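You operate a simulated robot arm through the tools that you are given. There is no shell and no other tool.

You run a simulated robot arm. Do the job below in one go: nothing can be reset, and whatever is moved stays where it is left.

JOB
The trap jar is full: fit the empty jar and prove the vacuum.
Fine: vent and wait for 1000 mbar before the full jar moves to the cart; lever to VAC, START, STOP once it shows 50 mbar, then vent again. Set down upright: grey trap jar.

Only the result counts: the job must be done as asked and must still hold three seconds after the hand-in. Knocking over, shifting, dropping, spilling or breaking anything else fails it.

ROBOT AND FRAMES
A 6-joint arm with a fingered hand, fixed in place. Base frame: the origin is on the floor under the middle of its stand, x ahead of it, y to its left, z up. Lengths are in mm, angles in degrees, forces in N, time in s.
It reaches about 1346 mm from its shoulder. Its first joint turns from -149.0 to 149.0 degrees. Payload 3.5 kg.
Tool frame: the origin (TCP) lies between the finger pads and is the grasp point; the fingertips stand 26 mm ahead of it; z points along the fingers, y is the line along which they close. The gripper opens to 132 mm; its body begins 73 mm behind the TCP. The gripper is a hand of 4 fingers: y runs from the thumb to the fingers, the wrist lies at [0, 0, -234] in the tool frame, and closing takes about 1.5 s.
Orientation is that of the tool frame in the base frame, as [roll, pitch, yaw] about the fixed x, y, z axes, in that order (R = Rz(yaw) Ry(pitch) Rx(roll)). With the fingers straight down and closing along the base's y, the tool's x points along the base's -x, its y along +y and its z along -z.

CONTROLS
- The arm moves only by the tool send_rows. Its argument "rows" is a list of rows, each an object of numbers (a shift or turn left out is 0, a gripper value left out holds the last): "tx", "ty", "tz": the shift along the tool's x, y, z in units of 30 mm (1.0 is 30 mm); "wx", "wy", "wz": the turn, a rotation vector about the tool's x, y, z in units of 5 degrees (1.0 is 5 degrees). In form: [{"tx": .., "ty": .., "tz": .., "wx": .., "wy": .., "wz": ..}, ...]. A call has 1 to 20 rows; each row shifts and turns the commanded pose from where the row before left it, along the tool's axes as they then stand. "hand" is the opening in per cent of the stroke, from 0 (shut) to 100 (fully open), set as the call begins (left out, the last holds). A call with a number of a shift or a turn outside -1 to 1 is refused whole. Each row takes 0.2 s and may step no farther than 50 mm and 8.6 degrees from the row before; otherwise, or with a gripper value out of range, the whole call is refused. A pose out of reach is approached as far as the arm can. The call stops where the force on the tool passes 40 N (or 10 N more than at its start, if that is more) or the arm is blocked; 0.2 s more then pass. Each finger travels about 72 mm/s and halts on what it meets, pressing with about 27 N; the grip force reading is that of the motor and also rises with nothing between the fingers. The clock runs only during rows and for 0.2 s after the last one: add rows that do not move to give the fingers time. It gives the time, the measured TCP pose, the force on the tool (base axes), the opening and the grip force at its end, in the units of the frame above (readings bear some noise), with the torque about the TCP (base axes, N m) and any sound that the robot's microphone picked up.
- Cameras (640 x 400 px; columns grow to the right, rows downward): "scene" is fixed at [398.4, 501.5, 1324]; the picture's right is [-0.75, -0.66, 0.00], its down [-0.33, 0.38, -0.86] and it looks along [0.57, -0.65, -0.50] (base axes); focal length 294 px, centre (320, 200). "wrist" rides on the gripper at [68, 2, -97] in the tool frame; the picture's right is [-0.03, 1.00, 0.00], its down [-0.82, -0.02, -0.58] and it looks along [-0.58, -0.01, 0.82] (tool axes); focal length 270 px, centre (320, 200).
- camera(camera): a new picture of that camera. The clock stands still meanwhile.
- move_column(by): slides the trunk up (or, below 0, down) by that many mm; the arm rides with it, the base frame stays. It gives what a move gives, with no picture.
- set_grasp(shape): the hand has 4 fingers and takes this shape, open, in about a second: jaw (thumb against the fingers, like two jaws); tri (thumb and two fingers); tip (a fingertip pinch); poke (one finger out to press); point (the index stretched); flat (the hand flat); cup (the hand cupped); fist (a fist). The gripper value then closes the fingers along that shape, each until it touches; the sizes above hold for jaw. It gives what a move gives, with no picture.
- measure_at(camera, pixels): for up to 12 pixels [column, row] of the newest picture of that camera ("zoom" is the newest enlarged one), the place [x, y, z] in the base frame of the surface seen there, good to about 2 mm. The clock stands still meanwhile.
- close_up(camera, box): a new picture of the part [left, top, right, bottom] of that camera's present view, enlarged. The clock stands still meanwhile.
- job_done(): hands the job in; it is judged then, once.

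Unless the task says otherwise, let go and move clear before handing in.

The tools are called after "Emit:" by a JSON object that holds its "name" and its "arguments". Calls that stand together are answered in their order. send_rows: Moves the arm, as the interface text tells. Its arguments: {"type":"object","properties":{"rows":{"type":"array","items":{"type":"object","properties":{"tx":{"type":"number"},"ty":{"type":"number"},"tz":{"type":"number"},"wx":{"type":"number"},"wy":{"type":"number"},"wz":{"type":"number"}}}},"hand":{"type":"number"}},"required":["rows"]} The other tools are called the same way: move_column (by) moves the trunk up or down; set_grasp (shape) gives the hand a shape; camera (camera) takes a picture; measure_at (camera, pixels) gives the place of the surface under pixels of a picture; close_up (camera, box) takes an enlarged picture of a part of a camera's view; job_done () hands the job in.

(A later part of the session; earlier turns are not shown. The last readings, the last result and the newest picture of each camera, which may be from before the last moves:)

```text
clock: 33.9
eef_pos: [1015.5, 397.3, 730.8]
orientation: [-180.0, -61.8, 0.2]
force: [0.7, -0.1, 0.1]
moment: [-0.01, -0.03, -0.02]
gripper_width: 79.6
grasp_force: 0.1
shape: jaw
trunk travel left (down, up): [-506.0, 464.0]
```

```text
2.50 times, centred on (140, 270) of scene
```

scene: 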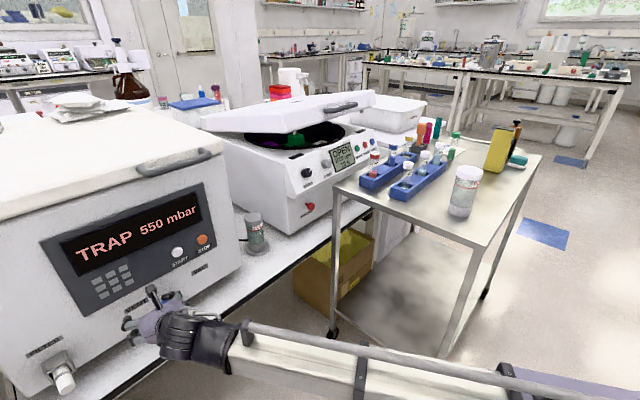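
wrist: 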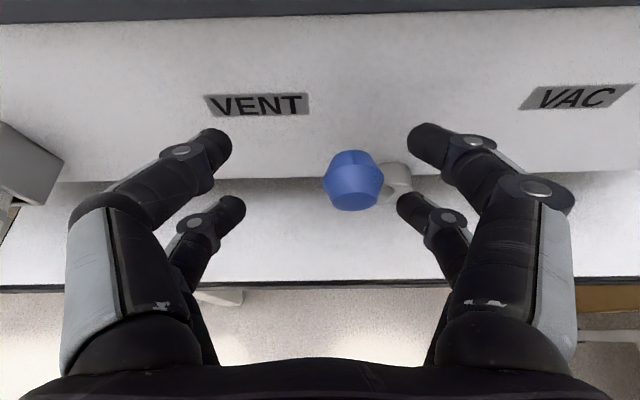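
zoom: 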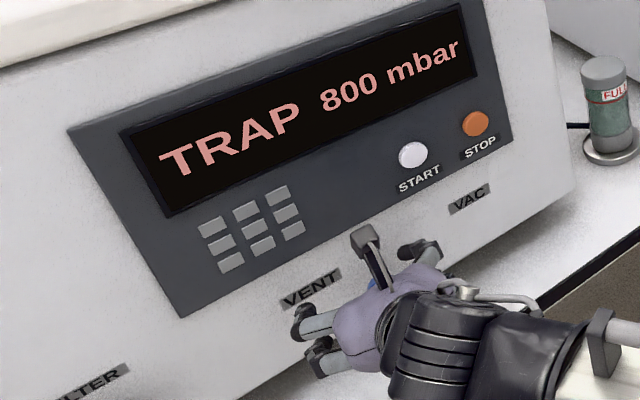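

The knob stays at VENT (354,180) and pressure is 800 and rising. I'll back straight out and slide right to line up with the grey jar, hand opened wider.

Emit:
{"name": "send_rows", "arguments": {"hand": 85, "rows": [{"tz": -0.798, "tx": -0.432}, {"tz": -0.798, "tx": -0.432}, {"tz": -0.798, "tx": -0.432}, {"tz": -0.798, "tx": -0.432}, {"tz": -0.798, "tx": -0.432}, {"ty": 1}, {"ty": 1}, {"ty": 1}, {"ty": 1}, {"ty": 1}, {"ty": 1}, {"ty": 1}, {"ty": 1}, {"ty": 1}, {"ty": 1}, {"ty": 1}, {"ty": 1}, {"ty": 1}]}}

Emit:
{"name": "camera", "arguments": {"camera": "wrist"}}

Emit:
{"name": "camera", "arguments": {"camera": "scene"}}

```text
clock: 37.7
eef_pos: [878.8, 6.2, 729.3]
orientation: [179.9, -61.6, 0.1]
force: [0.3, -0.2, 0.3]
moment: [0.0, -0.03, -0.02]
gripper_width: 112.2
grasp_force: 0.1
shape: jaw
trunk travel left (down, up): [-506.0, 464.0]
```

```text
taken
```

wrist: 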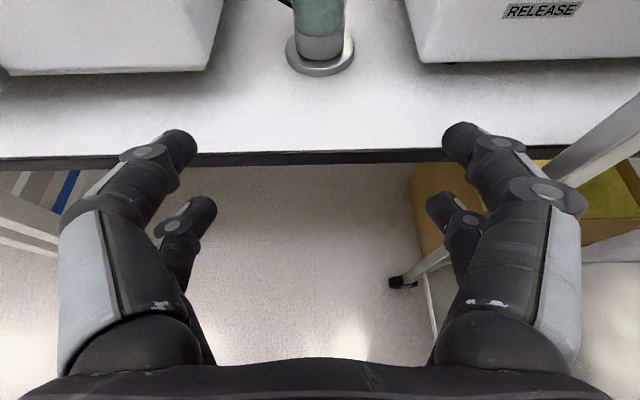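

```text
taken
```

scene: 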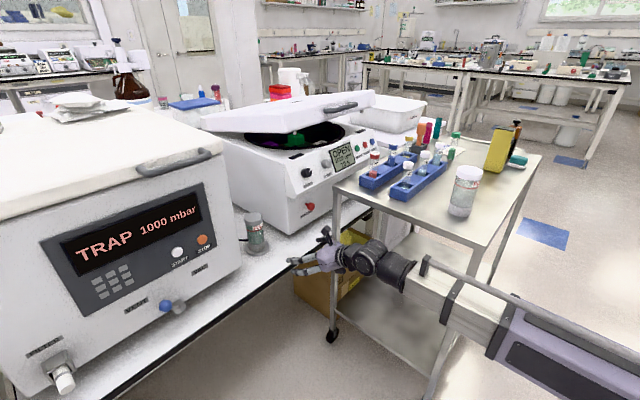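

The display reads 1000 mbar and the lever points to VENT. Now I measure the jar and socket in the wrist view (jar ~ (320,30), ring ~ (320,60)).

Emit:
{"name": "measure_at", "arguments": {"camera": "wrist", "pixels": [[300, 15], [320, 15], [340, 15], [320, 45], [305, 45], [338, 45], [290, 55], [320, 68], [352, 52], [297, 48], [344, 42], [320, 78]]}}

Emit:
{"name": "close_up", "arguments": {"camera": "wrist", "box": [250, 0, 390, 100]}}

```text
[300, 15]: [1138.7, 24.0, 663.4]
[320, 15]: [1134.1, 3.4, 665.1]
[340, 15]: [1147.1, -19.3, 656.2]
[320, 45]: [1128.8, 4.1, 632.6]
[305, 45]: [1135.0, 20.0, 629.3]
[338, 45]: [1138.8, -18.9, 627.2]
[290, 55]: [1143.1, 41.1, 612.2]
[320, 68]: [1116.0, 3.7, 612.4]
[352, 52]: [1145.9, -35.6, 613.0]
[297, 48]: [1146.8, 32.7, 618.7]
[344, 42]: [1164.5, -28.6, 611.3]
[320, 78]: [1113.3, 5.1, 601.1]
```

```text
4.00 times, centred on (320, 50) of wrist
```

zoom: 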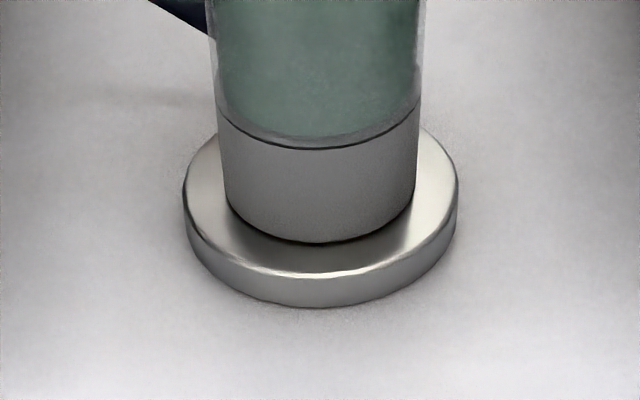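

Jar axis is ≈(1158, 5); socket ring top z≈612. I'll lower 44 mm so the pads meet the jar body at z≈685 and advance most of the way.

Emit:
{"name": "move_column", "arguments": {"by": -44}}

Emit:
{"name": "send_rows", "arguments": {"rows": [{"ty": 0.04}, {"tz": 0.88, "tx": 0.476}, {"tz": 0.88, "tx": 0.476}, {"tz": 0.88, "tx": 0.476}, {"tz": 0.88, "tx": 0.476}, {"tz": 0.88, "tx": 0.476}, {"tz": 0.88, "tx": 0.476}]}}

Emit:
{"name": "camera", "arguments": {"camera": "wrist"}}

Emit:
{"name": "close_up", "arguments": {"camera": "scene", "box": [200, 180, 360, 300]}}

```text
clock: 38.5
eef_pos: [879.2, 5.2, 686.0]
orientation: [180.0, -61.7, -0.1]
force: [-0.3, 0.4, 0.7]
moment: [0.0, -0.01, 0.01]
gripper_width: 112.0
grasp_force: 0.0
shape: jaw
trunk travel left (down, up): [-462.0, 508.0]
```

```text
clock: 40.1
eef_pos: [1060.4, 4.1, 684.9]
orientation: [180.0, -61.7, 0.0]
force: [-0.3, 0.1, -0.5]
moment: [0.01, 0.0, 0.01]
gripper_width: 111.8
grasp_force: 0.1
shape: jaw
trunk travel left (down, up): [-462.0, 508.0]
```

```text
taken
```

wrist: 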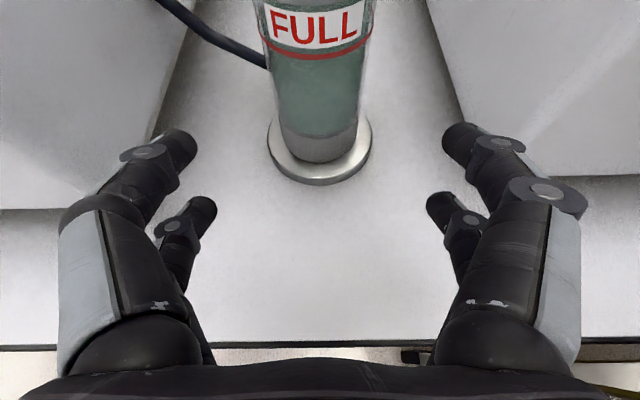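

```text
3.33 times, centred on (280, 240) of scene
```

zoom: 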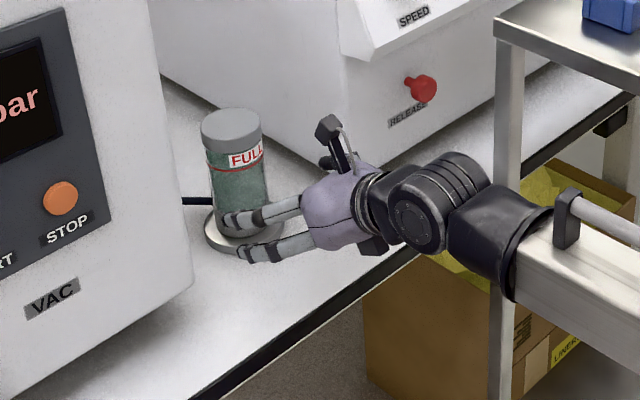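

The jar is centred between the fingers (ring 267–371, fingers 197–441). I'll verify the distance then advance to the jar axis.

Emit:
{"name": "measure_at", "arguments": {"camera": "wrist", "pixels": [[318, 80], [318, 100], [318, 130], [318, 155], [290, 100], [348, 100], [318, 175], [318, 168], [278, 150], [362, 150]]}}

```text
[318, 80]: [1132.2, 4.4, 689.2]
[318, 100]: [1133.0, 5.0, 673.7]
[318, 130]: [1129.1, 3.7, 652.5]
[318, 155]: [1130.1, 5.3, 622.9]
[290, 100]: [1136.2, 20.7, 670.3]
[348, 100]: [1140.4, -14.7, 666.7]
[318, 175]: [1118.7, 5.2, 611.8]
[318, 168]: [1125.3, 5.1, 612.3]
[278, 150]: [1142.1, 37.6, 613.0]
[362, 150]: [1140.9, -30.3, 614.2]
```

Jar front at x≈1131, radius ≈29, so its axis is x≈1158. I'll advance 96 mm to bring the TCP there.

Emit:
{"name": "send_rows", "arguments": {"rows": [{"tz": 0.704, "tx": 0.381}, {"tz": 0.704, "tx": 0.381}, {"tz": 0.704, "tx": 0.381}, {"tz": 0.704, "tx": 0.381}]}}

Emit:
{"name": "camera", "arguments": {"camera": "wrist"}}

Emit:
{"name": "close_up", "arguments": {"camera": "scene", "box": [200, 180, 360, 300]}}

```text
clock: 41.1
eef_pos: [1157.1, 4.6, 686.1]
orientation: [-180.0, -61.6, -0.1]
force: [0.3, -0.1, 0.3]
moment: [0.02, -0.02, 0.01]
gripper_width: 111.9
grasp_force: 0.1
shape: jaw
trunk travel left (down, up): [-462.0, 508.0]
```

```text
taken
```

wrist: 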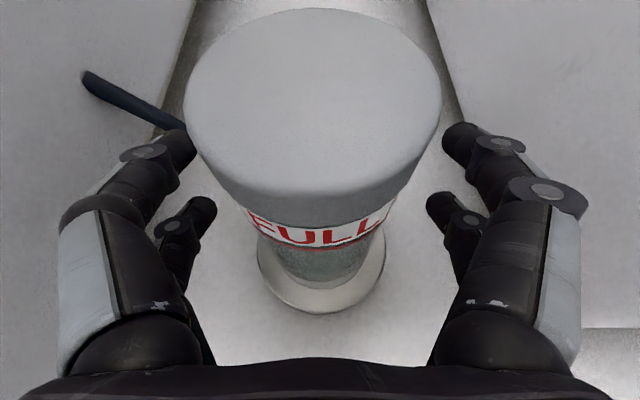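

```text
3.33 times, centred on (280, 240) of scene
```

zoom: 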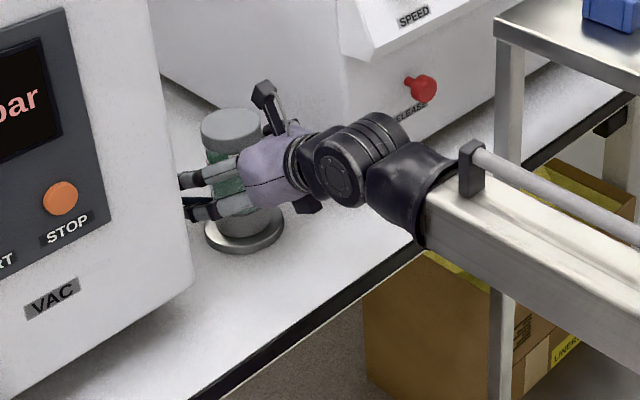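

The cap is centred within ~1 mm and the TCP is on the jar axis. Closing the hand on the jar body.

Emit:
{"name": "send_rows", "arguments": {"hand": 20, "rows": [{}, {}, {}, {}, {}, {}, {}, {}]}}

Emit:
{"name": "camera", "arguments": {"camera": "wrist"}}

Emit:
{"name": "close_up", "arguments": {"camera": "scene", "box": [200, 180, 360, 300]}}

```text
clock: 43.0
eef_pos: [1156.5, 4.8, 686.2]
orientation: [180.0, -61.5, -0.1]
force: [1.2, 1.4, 3.6]
moment: [-0.06, 0.04, -0.01]
gripper_width: 44.8
grasp_force: 26.6
shape: jaw
trunk travel left (down, up): [-462.0, 508.0]
```

```text
taken
```

wrist: 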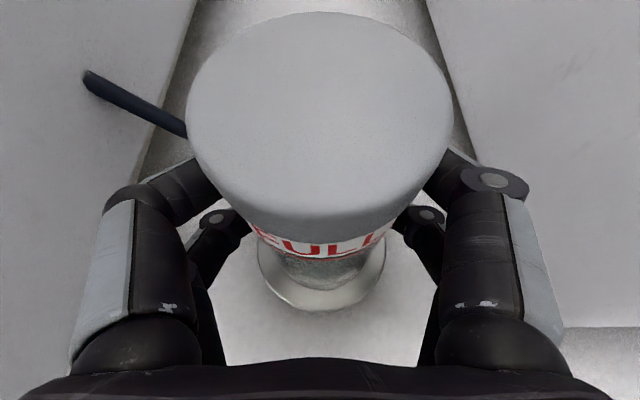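

```text
3.33 times, centred on (280, 240) of scene
```

zoom: 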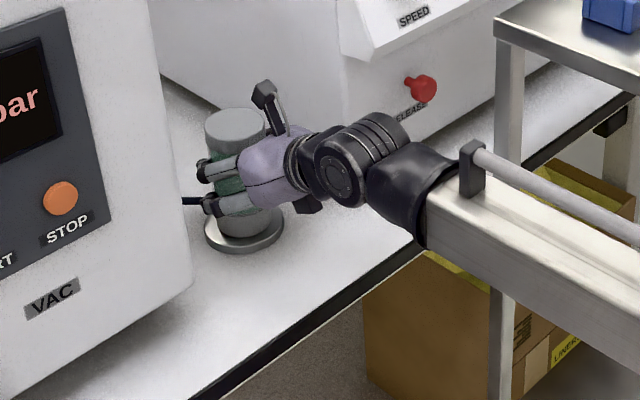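

Grip force 26.6 N with the jar held. I'll lift 15 mm by the trunk and check that the jar rises with the hand.

Emit:
{"name": "move_column", "arguments": {"by": 15}}

Emit:
{"name": "camera", "arguments": {"camera": "wrist"}}

Emit:
{"name": "close_up", "arguments": {"camera": "scene", "box": [200, 180, 360, 300]}}

```text
clock: 43.6
eef_pos: [1155.7, 4.6, 700.5]
orientation: [180.0, -61.6, 0.0]
force: [-0.2, 0.3, -2.9]
moment: [0.0, 0.01, -0.02]
gripper_width: 44.4
grasp_force: 26.7
shape: jaw
trunk travel left (down, up): [-477.0, 493.0]
```

```text
taken
```

wrist: 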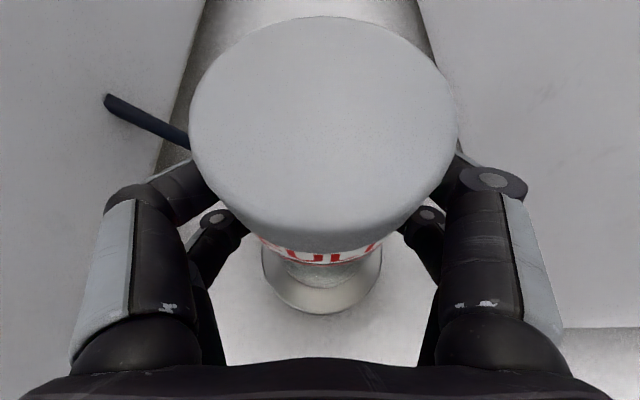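

```text
3.33 times, centred on (280, 240) of scene
```

zoom: 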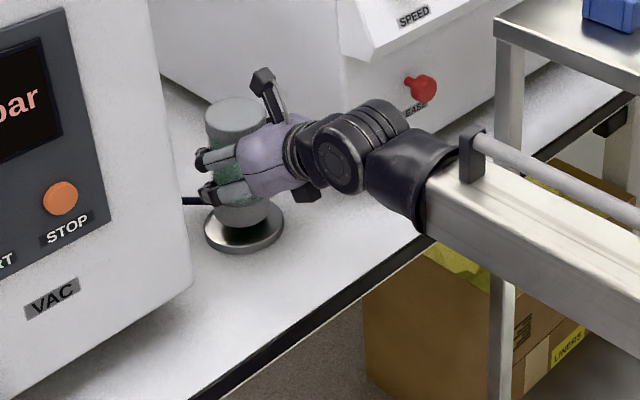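

The jar came up with the hand (about 3 N). I'll check for tilt by measuring the cap top plane.

Emit:
{"name": "measure_at", "arguments": {"camera": "wrist", "pixels": [[323, 30], [323, 120], [323, 180], [210, 120], [430, 120], [323, 60], [250, 60], [390, 60]]}}

Emit:
{"name": "measure_at", "arguments": {"camera": "zoom", "pixels": [[235, 105], [215, 118], [258, 118], [235, 130], [240, 215], [225, 212], [255, 215], [230, 240]]}}

```text
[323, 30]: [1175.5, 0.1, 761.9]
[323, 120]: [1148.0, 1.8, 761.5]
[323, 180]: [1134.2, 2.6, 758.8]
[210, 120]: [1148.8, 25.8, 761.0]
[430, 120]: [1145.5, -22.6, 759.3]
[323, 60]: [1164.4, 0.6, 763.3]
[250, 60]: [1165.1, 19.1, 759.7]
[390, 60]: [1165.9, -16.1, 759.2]
```

```text
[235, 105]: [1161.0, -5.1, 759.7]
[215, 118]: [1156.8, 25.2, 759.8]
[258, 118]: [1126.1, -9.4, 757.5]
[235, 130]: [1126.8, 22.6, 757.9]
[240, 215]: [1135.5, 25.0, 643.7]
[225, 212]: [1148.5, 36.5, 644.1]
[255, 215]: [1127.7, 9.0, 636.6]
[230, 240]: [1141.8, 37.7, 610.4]
```

The jar hangs nearly upright (cap plane within ~3°). I'll lift 60 mm more, retract from the bay, and raise well above the cart contents.

Emit:
{"name": "move_column", "arguments": {"by": 60}}

Emit:
{"name": "send_rows", "arguments": {"rows": [{"tz": -0.44, "tx": -0.238}, {"tz": -0.66, "tx": -0.357}, {"tz": -0.88, "tx": -0.476}, {"tz": -0.88, "tx": -0.476}, {"tz": -0.88, "tx": -0.476}, {"tz": -0.88, "tx": -0.476}, {"tz": -0.88, "tx": -0.476}, {"tz": -0.88, "tx": -0.476}, {"tz": -0.88, "tx": -0.476}, {"tz": -0.88, "tx": -0.476}, {"tz": -0.88, "tx": -0.476}, {"tz": -0.66, "tx": -0.357}, {"tz": -0.44, "tx": -0.238}]}}

Emit:
{"name": "move_column", "arguments": {"by": 350}}

Emit:
{"name": "camera", "arguments": {"camera": "scene"}}

Emit:
{"name": "camera", "arguments": {"camera": "wrist"}}

```text
clock: 44.6
eef_pos: [1156.8, 4.4, 761.0]
orientation: [180.0, -61.6, 0.0]
force: [0.3, 0.3, -3.3]
moment: [0.01, 0.02, -0.01]
gripper_width: 43.9
grasp_force: 27.1
shape: jaw
trunk travel left (down, up): [-537.0, 433.0]
```

```text
clock: 47.4
eef_pos: [810.8, 4.5, 761.1]
orientation: [180.0, -61.6, 0.0]
force: [0.2, -0.8, -3.5]
moment: [0.0, -0.01, -0.01]
gripper_width: 43.3
grasp_force: 26.9
shape: jaw
trunk travel left (down, up): [-537.0, 433.0]
```

```text
clock: 50.8
eef_pos: [810.5, 5.1, 1110.6]
orientation: [180.0, -61.6, -0.1]
force: [-0.6, -1.0, -3.3]
moment: [-0.01, -0.02, -0.03]
gripper_width: 39.4
grasp_force: 26.7
shape: jaw
trunk travel left (down, up): [-887.0, 83.0]
```

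```text
taken
```

scene: 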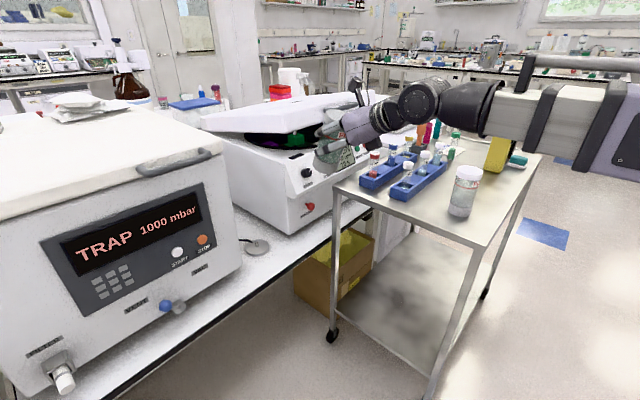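

```text
taken
```

wrist: 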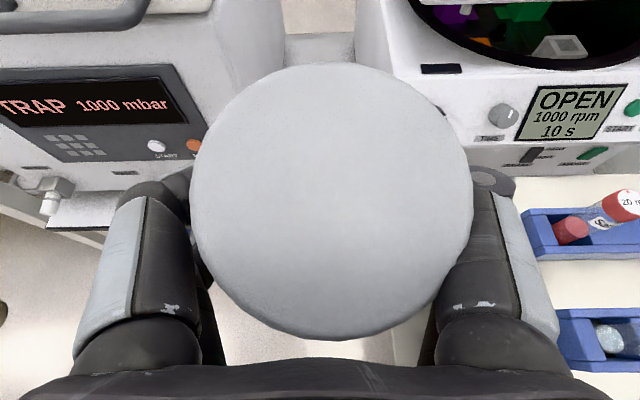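

The cap now faces the camera more and the grip width shrank to 39 — the jar is slowly rotating in the grip. I'll look closely before doing anything else.

Emit:
{"name": "close_up", "arguments": {"camera": "scene", "box": [290, 70, 410, 190]}}

Emit:
{"name": "measure_at", "arguments": {"camera": "wrist", "pixels": [[330, 80], [330, 140], [330, 200], [330, 260], [330, 310], [215, 200], [450, 200], [270, 120], [390, 280]]}}

```text
3.33 times, centred on (350, 130) of scene
```

zoom: 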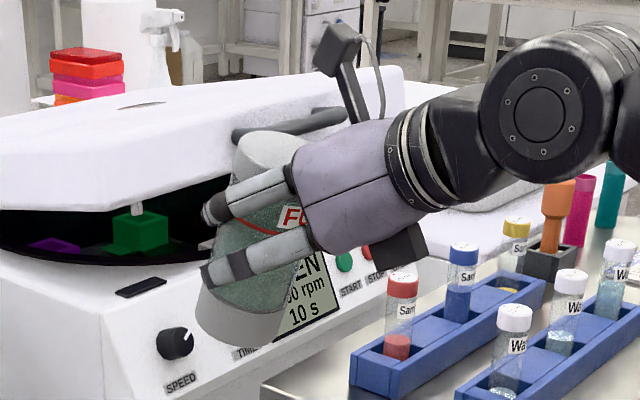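

```text
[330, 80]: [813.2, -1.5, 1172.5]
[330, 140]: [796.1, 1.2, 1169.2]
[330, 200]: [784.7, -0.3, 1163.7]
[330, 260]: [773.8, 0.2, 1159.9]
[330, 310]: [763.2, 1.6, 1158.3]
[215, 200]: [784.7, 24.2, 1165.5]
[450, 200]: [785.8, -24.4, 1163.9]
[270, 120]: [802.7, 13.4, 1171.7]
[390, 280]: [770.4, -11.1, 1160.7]
```

The jar has swung about 16° in the grip (it tends to align with the hand's own axis), so I'll pitch the hand up 16° to bring the jar upright again, then recheck.

Emit:
{"name": "send_rows", "arguments": {"rows": [{"wy": 0.8}, {"wy": 0.8}, {"wy": 0.8}, {"wy": 0.8}]}}

Emit:
{"name": "camera", "arguments": {"camera": "wrist"}}

Emit:
{"name": "close_up", "arguments": {"camera": "scene", "box": [290, 30, 430, 170]}}

```text
clock: 51.8
eef_pos: [811.0, 4.8, 1171.1]
orientation: [-179.9, -77.5, -0.1]
force: [-0.3, -0.1, -3.1]
moment: [0.02, 0.0, 0.0]
gripper_width: 39.2
grasp_force: 27.2
shape: jaw
out of reach, approached as far as the arm can: row 1, 2, 3, 4
trunk travel left (down, up): [-887.0, 83.0]
```

```text
taken
```

wrist: 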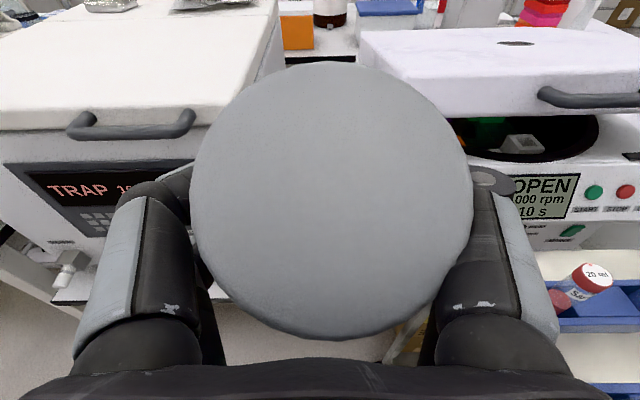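

```text
2.86 times, centred on (360, 100) of scene
```

zoom: 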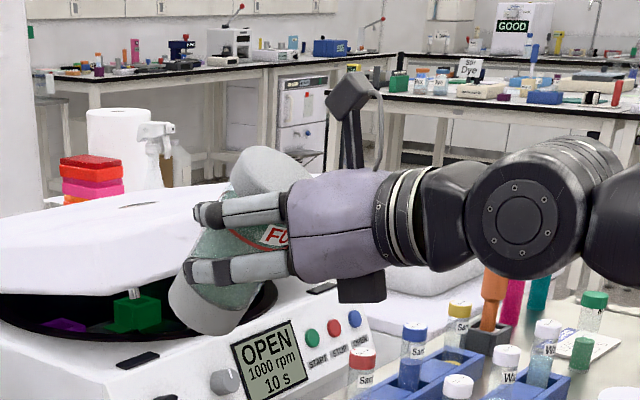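

I corrected the wrong way: the jar's top leans toward the palm, so the hand must pitch down to bring it upright. I'll pitch down by about 32° (to ~44° below horizontal) and recheck.

Emit:
{"name": "send_rows", "arguments": {"rows": [{"wy": -0.9}, {"wy": -0.9}, {"wy": -0.9}, {"wy": -0.9}, {"wy": -0.9}, {"wy": -0.9}, {"wy": -0.9}]}}

Emit:
{"name": "camera", "arguments": {"camera": "wrist"}}

Emit:
{"name": "close_up", "arguments": {"camera": "scene", "box": [290, 70, 430, 210]}}

Emit:
{"name": "measure_at", "arguments": {"camera": "wrist", "pixels": [[330, 80], [330, 140], [330, 200], [330, 260], [330, 310], [215, 200], [450, 200], [270, 120], [390, 280]]}}

```text
clock: 53.4
eef_pos: [811.7, 3.6, 1058.7]
orientation: [-180.0, -46.1, -0.1]
force: [-0.5, 0.2, -3.4]
moment: [-0.01, 0.01, -0.04]
gripper_width: 39.2
grasp_force: 26.7
shape: jaw
out of reach, approached as far as the arm can: row 1, 2, 3, 4, 5, 6, 7
trunk travel left (down, up): [-887.0, 83.0]
```

```text
taken
```

wrist: 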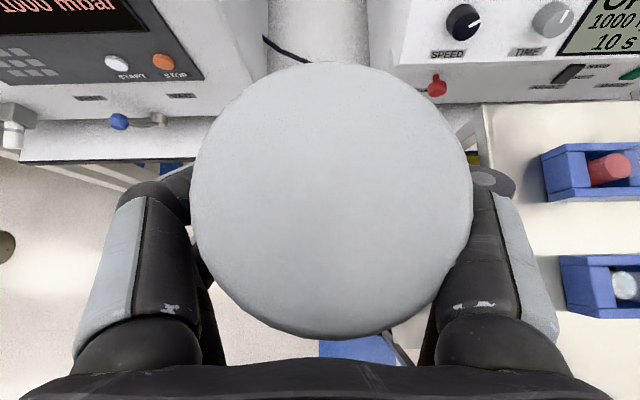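

```text
2.86 times, centred on (360, 140) of scene
```

zoom: 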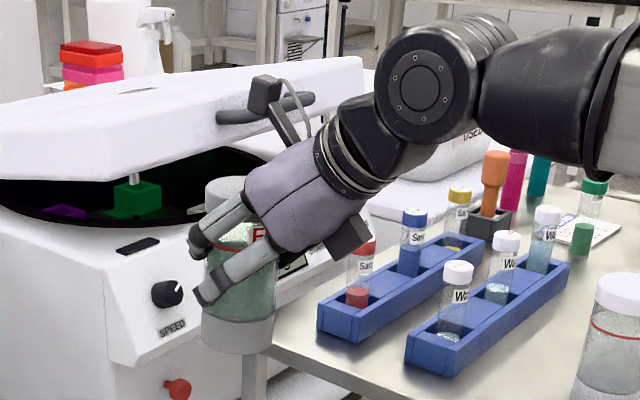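

```text
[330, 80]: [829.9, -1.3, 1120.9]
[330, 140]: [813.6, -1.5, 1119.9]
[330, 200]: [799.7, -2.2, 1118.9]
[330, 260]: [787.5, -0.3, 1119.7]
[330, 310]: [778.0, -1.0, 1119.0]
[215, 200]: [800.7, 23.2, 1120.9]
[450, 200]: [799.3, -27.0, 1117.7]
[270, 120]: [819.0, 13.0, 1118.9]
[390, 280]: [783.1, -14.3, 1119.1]
```

The cap plane is flat now (z≈1119–1121), jar upright and grip stable. I'll raise 55 mm and swing about the base axis by 40° to the right over the cart, keeping heading radial.

Emit:
{"name": "move_column", "arguments": {"by": 60}}

Emit:
{"name": "send_rows", "arguments": {"rows": [{"ty": 0.47, "wx": -0.144, "wz": 0.139}, {"ty": 0.944, "wx": -0.288, "wz": 0.277}, {"ty": 0.944, "wx": -0.288, "wz": 0.277}, {"ty": 0.944, "wx": -0.288, "wz": 0.277}, {"ty": 0.944, "wx": -0.288, "wz": 0.277}, {"ty": 0.944, "wx": -0.288, "wz": 0.277}, {"ty": 0.944, "wx": -0.288, "wz": 0.277}, {"ty": 0.944, "wx": -0.288, "wz": 0.277}, {"ty": 0.944, "wx": -0.288, "wz": 0.277}, {"ty": 0.944, "wx": -0.288, "wz": 0.277}, {"ty": 0.944, "wx": -0.288, "wz": 0.277}, {"ty": 0.944, "wx": -0.288, "wz": 0.277}, {"ty": 0.944, "wx": -0.288, "wz": 0.277}, {"ty": 0.944, "wx": -0.288, "wz": 0.277}, {"ty": 0.944, "wx": -0.288, "wz": 0.277}, {"ty": 0.944, "wx": -0.288, "wz": 0.277}, {"ty": 0.944, "wx": -0.288, "wz": 0.277}, {"ty": 0.944, "wx": -0.288, "wz": 0.277}, {"ty": 0.944, "wx": -0.288, "wz": 0.277}, {"ty": 0.47, "wx": -0.144, "wz": 0.139}]}}

Emit:
{"name": "camera", "arguments": {"camera": "scene"}}

Emit:
{"name": "camera", "arguments": {"camera": "wrist"}}

```text
clock: 54.4
eef_pos: [811.9, 3.7, 1120.0]
orientation: [-179.9, -46.3, 0.0]
force: [0.1, 0.8, -3.7]
moment: [0.01, -0.04, 0.01]
gripper_width: 39.2
grasp_force: 27.1
shape: jaw
trunk travel left (down, up): [-947.0, 23.0]
```

```text
clock: 58.6
eef_pos: [647.5, -499.9, 1119.9]
orientation: [-179.9, -46.1, -38.2]
force: [-0.4, -0.9, -3.1]
moment: [0.0, -0.02, -0.01]
gripper_width: 38.6
grasp_force: 26.7
shape: jaw
trunk travel left (down, up): [-947.0, 23.0]
```

```text
taken
```

scene: 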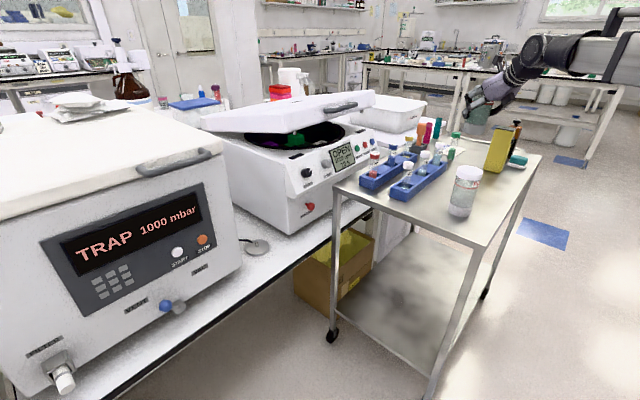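

```text
taken
```

wrist: 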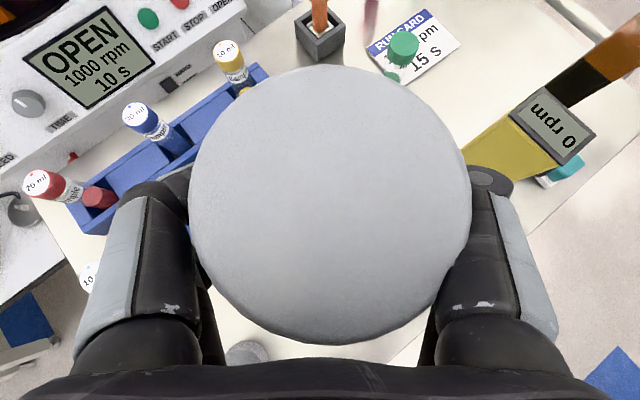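

The jar is over the cart at (647, −500). I'll measure the yellow box and rack footprints in the scene to choose the spot.

Emit:
{"name": "measure_at", "arguments": {"camera": "scene", "pixels": [[484, 170], [500, 174], [486, 155], [503, 175], [512, 150], [447, 166], [402, 203], [390, 196], [452, 165], [470, 160], [400, 199], [480, 180]]}}

Emit:
{"name": "close_up", "arguments": {"camera": "scene", "box": [380, 90, 560, 230]}}

Emit:
{"name": "measure_at", "arguments": {"camera": "wrist", "pixels": [[330, 90], [330, 140], [330, 200], [330, 260], [330, 310], [215, 200], [450, 200], [270, 120], [390, 280], [246, 352], [470, 150], [545, 180]]}}

```text
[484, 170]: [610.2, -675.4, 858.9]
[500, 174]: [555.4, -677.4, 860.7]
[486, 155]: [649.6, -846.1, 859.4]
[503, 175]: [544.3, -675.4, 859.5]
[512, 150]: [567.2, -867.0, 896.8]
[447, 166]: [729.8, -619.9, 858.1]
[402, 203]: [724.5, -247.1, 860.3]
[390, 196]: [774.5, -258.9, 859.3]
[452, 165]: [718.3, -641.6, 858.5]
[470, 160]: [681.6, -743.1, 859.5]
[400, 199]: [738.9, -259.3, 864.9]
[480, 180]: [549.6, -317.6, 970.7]
```

```text
2.86 times, centred on (470, 160) of scene
```

zoom: 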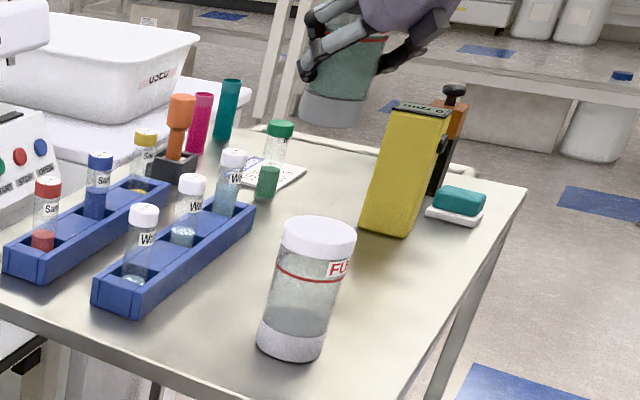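

```text
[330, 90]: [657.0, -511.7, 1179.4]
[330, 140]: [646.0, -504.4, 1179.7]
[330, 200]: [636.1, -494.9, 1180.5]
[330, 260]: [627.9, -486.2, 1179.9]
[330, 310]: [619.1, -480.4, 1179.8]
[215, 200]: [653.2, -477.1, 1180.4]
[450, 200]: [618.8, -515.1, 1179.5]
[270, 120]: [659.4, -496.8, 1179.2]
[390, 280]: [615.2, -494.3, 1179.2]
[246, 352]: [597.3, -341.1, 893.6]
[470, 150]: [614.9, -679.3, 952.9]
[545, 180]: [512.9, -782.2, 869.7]
```

The cap plane is flat at z≈1180 so the jar is upright. I'll back 35 mm radially to a free spot near (611, −475) and lower most of the way.

Emit:
{"name": "send_rows", "arguments": {"rows": [{"tz": -0.42, "tx": -0.404}, {"tz": -0.42, "tx": -0.404}, {}]}}

Emit:
{"name": "move_column", "arguments": {"by": -165}}

Emit:
{"name": "camera", "arguments": {"camera": "scene"}}

Emit:
{"name": "camera", "arguments": {"camera": "wrist"}}

Emit:
{"name": "close_up", "arguments": {"camera": "scene", "box": [380, 90, 560, 230]}}

```text
clock: 59.4
eef_pos: [619.4, -477.3, 1119.0]
orientation: [-179.8, -46.1, -38.1]
force: [0.6, -0.1, -3.6]
moment: [-0.05, -0.05, 0.01]
gripper_width: 38.9
grasp_force: 27.1
shape: jaw
trunk travel left (down, up): [-947.0, 23.0]
```

```text
clock: 61.3
eef_pos: [619.8, -476.7, 954.1]
orientation: [-179.9, -46.2, -38.2]
force: [0.0, 0.1, -3.0]
moment: [-0.01, 0.02, 0.02]
gripper_width: 38.5
grasp_force: 26.8
shape: jaw
trunk travel left (down, up): [-782.0, 188.0]
```

```text
taken
```

scene: 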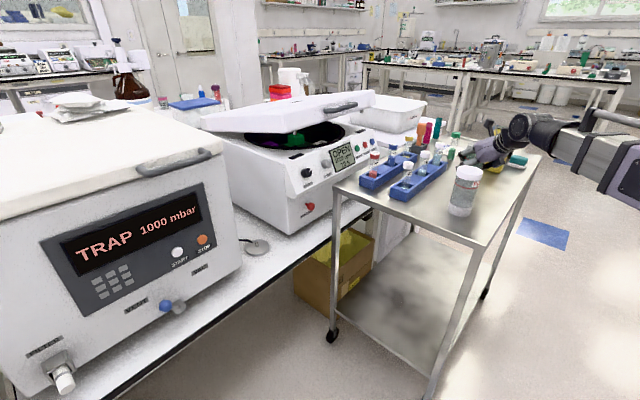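

```text
taken
```

wrist: 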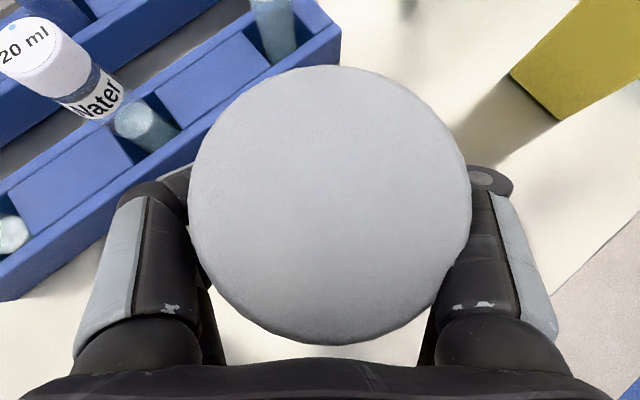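

```text
2.86 times, centred on (470, 160) of scene
```

zoom: 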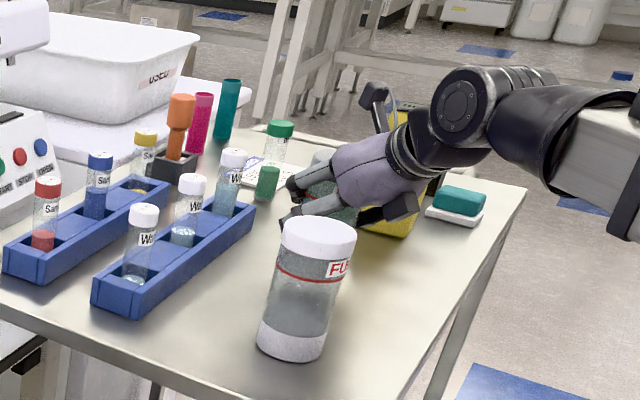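

Still upright over free surface. I'll check the cap height and lower 15 mm, then go in small steps to contact.

Emit:
{"name": "measure_at", "arguments": {"camera": "wrist", "pixels": [[330, 100], [330, 200], [330, 310], [215, 200], [450, 200], [300, 350], [270, 330]]}}

Emit:
{"name": "move_column", "arguments": {"by": -14}}

Emit:
{"name": "move_column", "arguments": {"by": -4}}

```text
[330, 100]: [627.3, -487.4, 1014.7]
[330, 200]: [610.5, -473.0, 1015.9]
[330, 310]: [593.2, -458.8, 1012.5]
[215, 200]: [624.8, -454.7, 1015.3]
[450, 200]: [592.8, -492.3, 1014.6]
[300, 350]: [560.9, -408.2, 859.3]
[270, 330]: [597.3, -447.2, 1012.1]
```

```text
clock: 61.9
eef_pos: [619.4, -477.6, 940.2]
orientation: [-179.8, -46.0, -38.1]
force: [0.0, -0.3, -3.4]
moment: [-0.01, 0.0, -0.01]
gripper_width: 38.8
grasp_force: 27.4
shape: jaw
trunk travel left (down, up): [-768.0, 202.0]
```

```text
clock: 62.4
eef_pos: [619.7, -477.7, 936.3]
orientation: [-179.8, -46.2, -38.2]
force: [0.4, 0.2, -3.1]
moment: [-0.03, -0.03, -0.02]
gripper_width: 38.5
grasp_force: 27.3
shape: jaw
trunk travel left (down, up): [-764.0, 206.0]
```

Still no contact (force −3 N, jar weight only). Continuing down in 2 mm steps.

Emit:
{"name": "move_column", "arguments": {"by": -2}}

Emit:
{"name": "move_column", "arguments": {"by": -2}}

```text
clock: 63.0
eef_pos: [619.3, -476.5, 935.2]
orientation: [-179.8, -46.3, -38.0]
force: [1.8, -0.6, 6.8]
moment: [-0.03, 0.16, 0.01]
gripper_width: 38.6
grasp_force: 26.4
shape: jaw
trunk travel left (down, up): [-762.0, 208.0]
```

```text
clock: 63.5
eef_pos: [619.5, -476.3, 934.8]
orientation: [-179.8, -46.3, -38.1]
force: [8.1, -2.8, 22.2]
moment: [-0.17, 0.32, 0.05]
gripper_width: 38.9
grasp_force: 27.3
shape: jaw
trunk travel left (down, up): [-760.0, 210.0]
```

Contact at 22 N; I'll relieve 1 mm and then open the hand.

Emit:
{"name": "move_column", "arguments": {"by": 1}}

Emit:
{"name": "camera", "arguments": {"camera": "wrist"}}

Emit:
{"name": "measure_at", "arguments": {"camera": "wrist", "pixels": [[330, 100], [330, 200], [330, 310], [215, 200], [450, 200], [330, 150], [330, 260]]}}

```text
clock: 64.0
eef_pos: [618.9, -476.0, 933.5]
orientation: [-179.9, -46.2, -38.2]
force: [2.7, -1.4, 14.0]
moment: [-0.12, 0.42, 0.0]
gripper_width: 38.6
grasp_force: 26.8
shape: jaw
trunk travel left (down, up): [-761.0, 209.0]
```

```text
taken
```

wrist: 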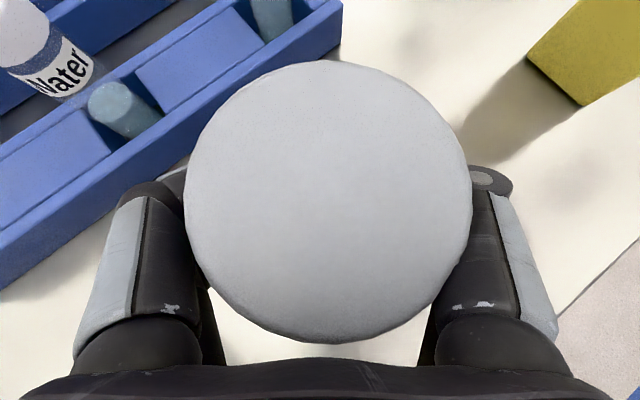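

```text
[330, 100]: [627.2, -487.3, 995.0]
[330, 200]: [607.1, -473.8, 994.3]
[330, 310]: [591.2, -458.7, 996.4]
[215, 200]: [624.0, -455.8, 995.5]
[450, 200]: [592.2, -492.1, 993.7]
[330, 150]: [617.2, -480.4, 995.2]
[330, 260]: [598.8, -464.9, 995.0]
```

The cap is flat at z≈995 – it's standing on the cart. Opening the hand.

Emit:
{"name": "send_rows", "arguments": {"hand": 45, "rows": [{}, {}, {}]}}

Emit:
{"name": "send_rows", "arguments": {"hand": 90, "rows": [{}, {}, {}, {}, {}]}}

Emit:
{"name": "camera", "arguments": {"camera": "wrist"}}

Emit:
{"name": "close_up", "arguments": {"camera": "scene", "box": [380, 90, 560, 230]}}

```text
clock: 64.8
eef_pos: [619.5, -477.2, 933.5]
orientation: [-179.8, -46.1, -38.2]
force: [0.3, 0.6, -0.8]
moment: [0.0, -0.03, -0.04]
gripper_width: 58.8
grasp_force: 0.1
shape: jaw
trunk travel left (down, up): [-761.0, 209.0]
```

```text
clock: 66.0
eef_pos: [619.5, -477.2, 934.0]
orientation: [-179.8, -46.0, -38.3]
force: [-0.1, -0.3, -1.0]
moment: [-0.02, -0.01, 0.03]
gripper_width: 119.1
grasp_force: 0.0
shape: jaw
trunk travel left (down, up): [-761.0, 209.0]
```

```text
taken
```

wrist: 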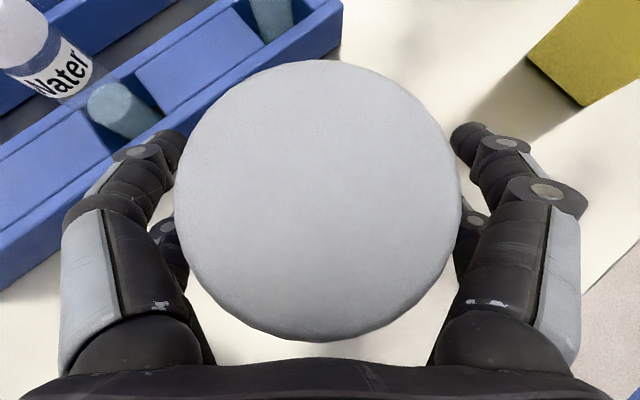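

```text
2.86 times, centred on (470, 160) of scene
```

zoom: 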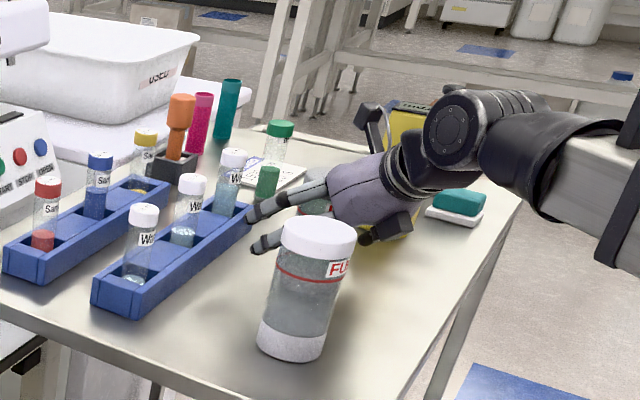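

The jar stands free with the fingers clear both sides. I'll retreat radially 90 mm and view.

Emit:
{"name": "send_rows", "arguments": {"rows": [{"tz": -0.36, "tx": -0.346}, {"tz": -0.7206, "tx": -0.693}, {"tz": -0.7206, "tx": -0.693}, {"tz": -0.36, "tx": -0.346}]}}

Emit:
{"name": "camera", "arguments": {"camera": "wrist"}}

Emit:
{"name": "camera", "arguments": {"camera": "scene"}}

```text
clock: 67.0
eef_pos: [549.5, -425.5, 934.1]
orientation: [-179.7, -46.1, -38.1]
force: [0.3, -0.3, 0.3]
moment: [0.0, -0.03, 0.0]
gripper_width: 118.6
grasp_force: 0.1
shape: jaw
trunk travel left (down, up): [-761.0, 209.0]
```

```text
taken
```

wrist: 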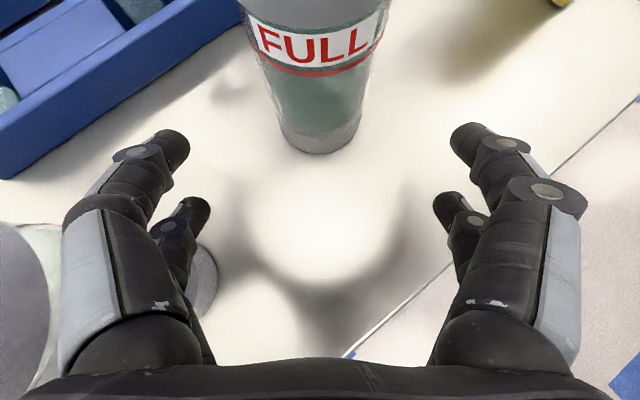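

```text
taken
```

scene: 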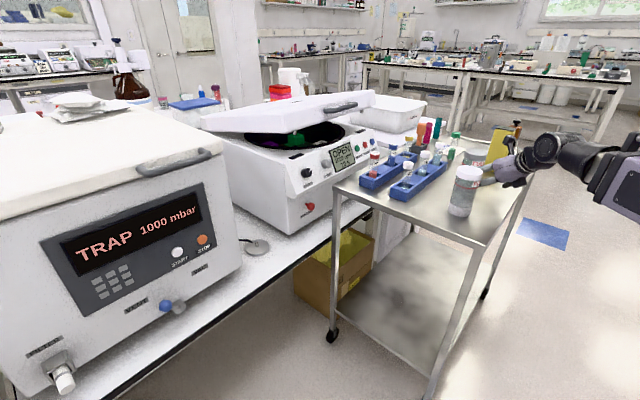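

The empty jar (left edge of the wrist view, ~(30,320)) is close to the left finger. I'll zoom in to see the clearance before moving further.

Emit:
{"name": "close_up", "arguments": {"camera": "scene", "box": [430, 120, 560, 230]}}

Emit:
{"name": "close_up", "arguments": {"camera": "wrist", "box": [0, 180, 240, 400]}}

Emit:
{"name": "measure_at", "arguments": {"camera": "wrist", "pixels": [[10, 300], [30, 260], [30, 330], [45, 300], [66, 300], [90, 300], [70, 250], [66, 350], [110, 340], [52, 240], [200, 285], [20, 390]]}}

```text
3.64 times, centred on (495, 175) of scene
```

zoom: 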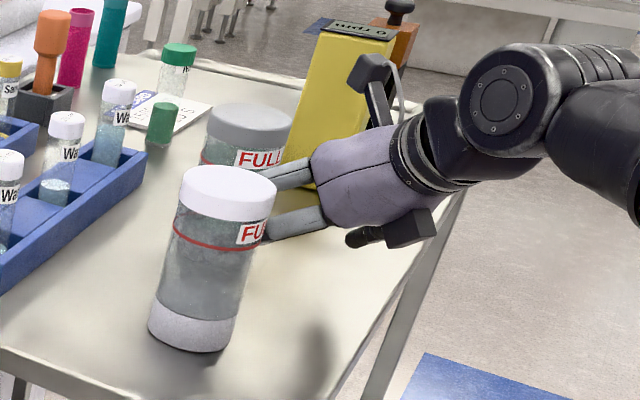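

```text
1.82 times, centred on (120, 290) of wrist
```

zoom: 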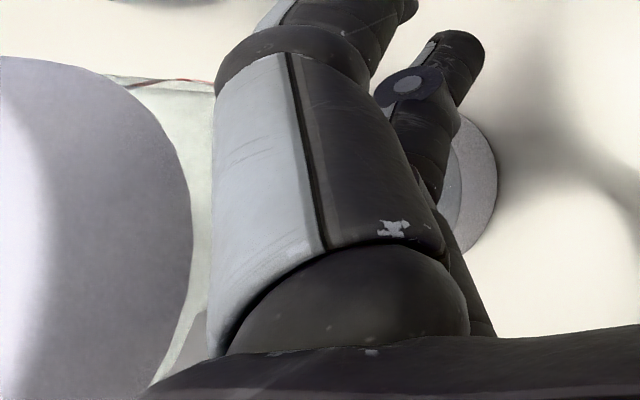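

```text
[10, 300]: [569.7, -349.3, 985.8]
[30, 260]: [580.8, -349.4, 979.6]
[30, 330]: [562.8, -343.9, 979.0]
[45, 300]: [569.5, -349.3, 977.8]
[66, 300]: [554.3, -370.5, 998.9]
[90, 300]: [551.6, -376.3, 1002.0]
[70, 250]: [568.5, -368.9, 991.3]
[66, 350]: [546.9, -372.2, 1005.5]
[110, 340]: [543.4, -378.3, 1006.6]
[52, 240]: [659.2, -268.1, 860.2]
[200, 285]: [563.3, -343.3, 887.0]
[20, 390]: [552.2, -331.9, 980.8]
```

There's about 20 mm between the finger (554,−370) and the cap (570,−349). I'll go straight up with the trunk, which keeps that gap.

Emit:
{"name": "move_column", "arguments": {"by": 30}}

Emit:
{"name": "move_column", "arguments": {"by": 170}}

Emit:
{"name": "camera", "arguments": {"camera": "scene"}}

Emit:
{"name": "camera", "arguments": {"camera": "wrist"}}

```text
clock: 67.7
eef_pos: [551.5, -424.5, 962.4]
orientation: [-179.8, -46.0, -38.1]
force: [-0.2, 0.8, 0.1]
moment: [-0.01, -0.02, -0.01]
gripper_width: 118.8
grasp_force: 0.0
shape: jaw
trunk travel left (down, up): [-791.0, 179.0]
```

```text
clock: 69.7
eef_pos: [550.9, -423.3, 1132.4]
orientation: [-179.8, -46.1, -38.2]
force: [0.3, -0.5, 0.1]
moment: [0.03, 0.02, 0.02]
gripper_width: 118.5
grasp_force: 0.0
shape: jaw
trunk travel left (down, up): [-961.0, 9.0]
```

```text
taken
```

scene: 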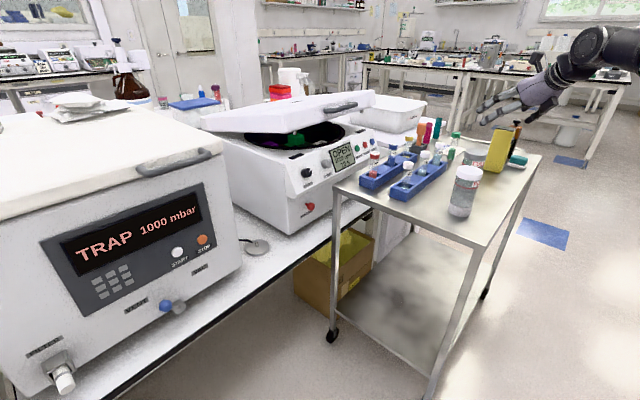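

```text
taken
```

wrist: 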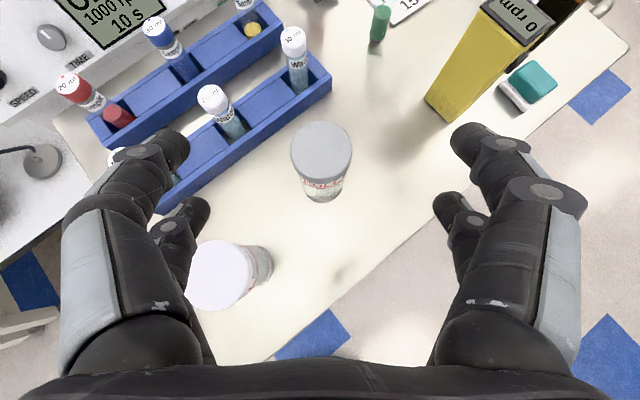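

The grey jar stands upright on the cart. For the empty jar I'll grasp from above (four fingers caging it) to avoid the rotation I saw, so I pitch the hand to straight down while high up.

Emit:
{"name": "send_rows", "arguments": {"rows": [{"wy": -0.88}, {"wy": -0.88}, {"wy": -0.88}, {"wy": -0.88}, {"wy": -0.88}, {"wy": -0.88}, {"wy": -0.88}, {"wy": -0.88}, {"wy": -0.88}, {"wy": -0.88}]}}

Emit:
{"name": "camera", "arguments": {"camera": "wrist"}}

Emit:
{"name": "close_up", "arguments": {"camera": "scene", "box": [400, 20, 640, 230]}}

```text
clock: 71.8
eef_pos: [551.0, -425.0, 1062.5]
orientation: [-179.9, -1.9, -38.0]
force: [-0.2, -0.2, 0.5]
moment: [0.04, 0.02, 0.04]
gripper_width: 118.7
grasp_force: 0.1
shape: jaw
out of reach, approached as far as the arm can: row 1, 2, 3, 4, 5, 6, 7, 8, 10
trunk travel left (down, up): [-961.0, 9.0]
```

```text
taken
```

wrist: 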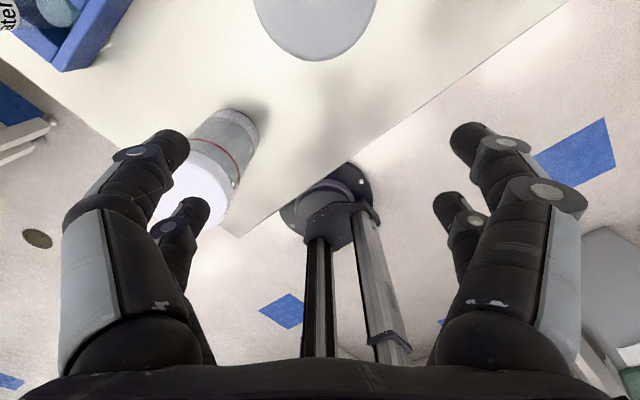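

```text
1.90 times, centred on (520, 125) of scene
```

zoom: 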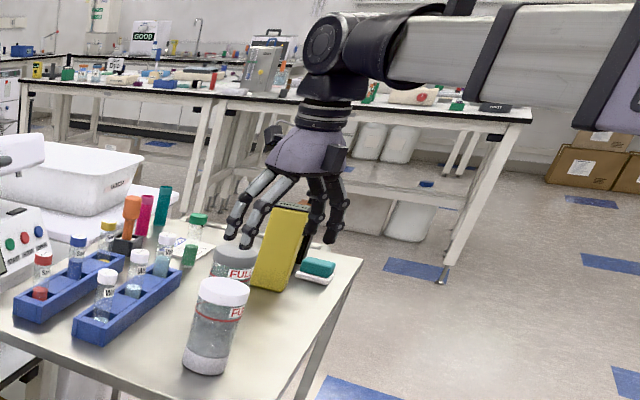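

Hand is nearly vertical above the cart at z=1062. Now I shift over the empty jar at (578, −311) and align heading.

Emit:
{"name": "send_rows", "arguments": {"rows": [{"tx": -0.326, "ty": -0.71}, {"tx": -0.326, "ty": -0.71}, {"tx": -0.326, "ty": -0.71}, {"tx": -0.326, "ty": -0.71}, {"tx": -0.326, "ty": -0.71}, {"wz": -1, "wy": -0.19}, {"wz": -1, "wy": -0.19}]}}

Emit:
{"name": "camera", "arguments": {"camera": "wrist"}}

Emit:
{"name": "close_up", "arguments": {"camera": "scene", "box": [400, 20, 640, 230]}}

```text
clock: 73.5
eef_pos: [579.4, -310.3, 1062.6]
orientation: [179.8, -0.2, -28.0]
force: [0.0, -0.5, 0.0]
moment: [-0.03, 0.02, -0.04]
gripper_width: 118.5
grasp_force: 0.1
shape: jaw
trunk travel left (down, up): [-961.0, 9.0]
```

```text
taken
```

wrist: 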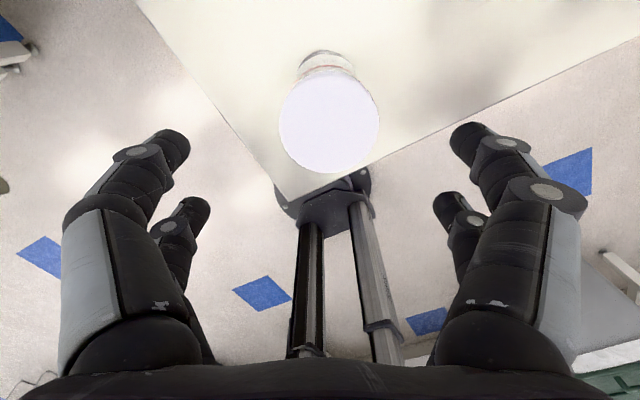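

```text
1.90 times, centred on (520, 125) of scene
```

zoom: 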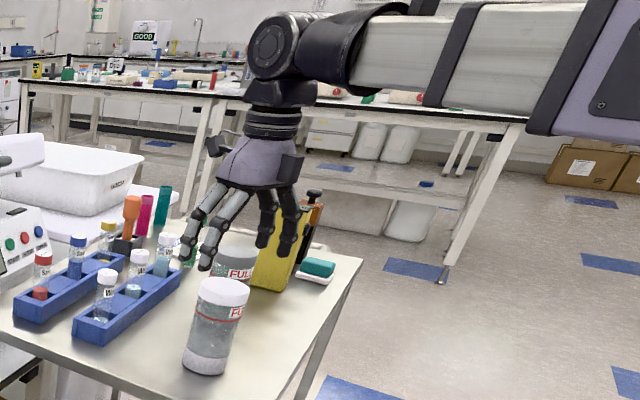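

The white cap is at (329,125) in the wrist view. I'll measure points across it to get its centre precisely.

Emit:
{"name": "measure_at", "arguments": {"camera": "wrist", "pixels": [[329, 123], [283, 123], [375, 123], [329, 80], [329, 168], [300, 90], [358, 90], [300, 157], [358, 157], [329, 100], [329, 145]]}}

Emit:
{"name": "close_up", "arguments": {"camera": "wrist", "box": [240, 30, 420, 200]}}

```text
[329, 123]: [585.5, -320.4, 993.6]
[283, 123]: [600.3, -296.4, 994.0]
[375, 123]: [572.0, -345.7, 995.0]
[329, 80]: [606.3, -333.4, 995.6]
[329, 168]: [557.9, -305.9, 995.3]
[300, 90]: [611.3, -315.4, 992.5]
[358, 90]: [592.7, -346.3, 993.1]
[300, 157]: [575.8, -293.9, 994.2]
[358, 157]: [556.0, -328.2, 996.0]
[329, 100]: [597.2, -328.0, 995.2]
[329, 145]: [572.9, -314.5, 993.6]
```

```text
2.35 times, centred on (330, 115) of wrist
```

zoom: 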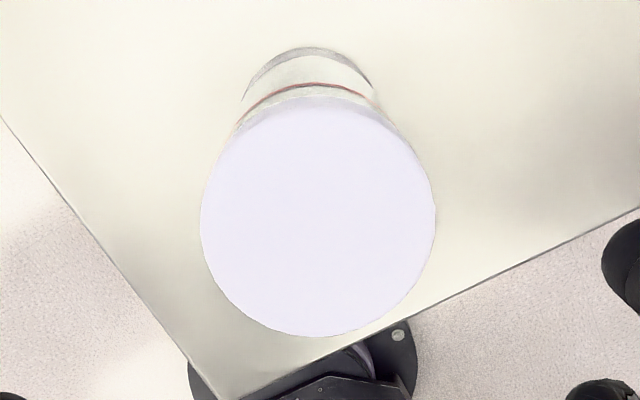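

The wrist view suggests the cap centre at ≈(584, −320), differing from the first scene estimate (578, −312). I'll re-measure with the same scene close-up to see which is right.

Emit:
{"name": "close_up", "arguments": {"camera": "scene", "box": [420, 150, 520, 230]}}

Emit:
{"name": "measure_at", "arguments": {"camera": "zoom", "pixels": [[270, 105], [350, 105], [320, 85], [320, 115], [318, 101], [260, 100], [380, 100], [240, 330], [270, 320], [320, 78], [290, 290], [230, 300]]}}

```text
5.00 times, centred on (470, 190) of scene
```

zoom: 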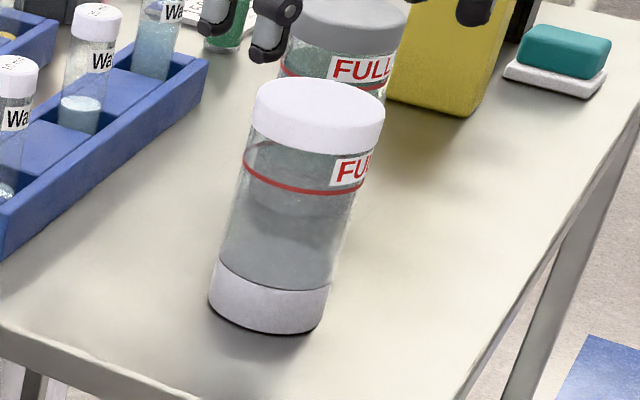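

```text
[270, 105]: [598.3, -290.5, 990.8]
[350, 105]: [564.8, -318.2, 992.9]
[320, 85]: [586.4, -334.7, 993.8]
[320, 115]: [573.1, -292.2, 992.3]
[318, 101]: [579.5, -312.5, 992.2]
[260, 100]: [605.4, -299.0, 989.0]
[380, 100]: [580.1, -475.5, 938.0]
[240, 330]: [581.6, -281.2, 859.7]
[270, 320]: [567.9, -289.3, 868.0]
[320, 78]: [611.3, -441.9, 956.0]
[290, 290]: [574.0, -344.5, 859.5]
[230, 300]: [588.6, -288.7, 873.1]
```

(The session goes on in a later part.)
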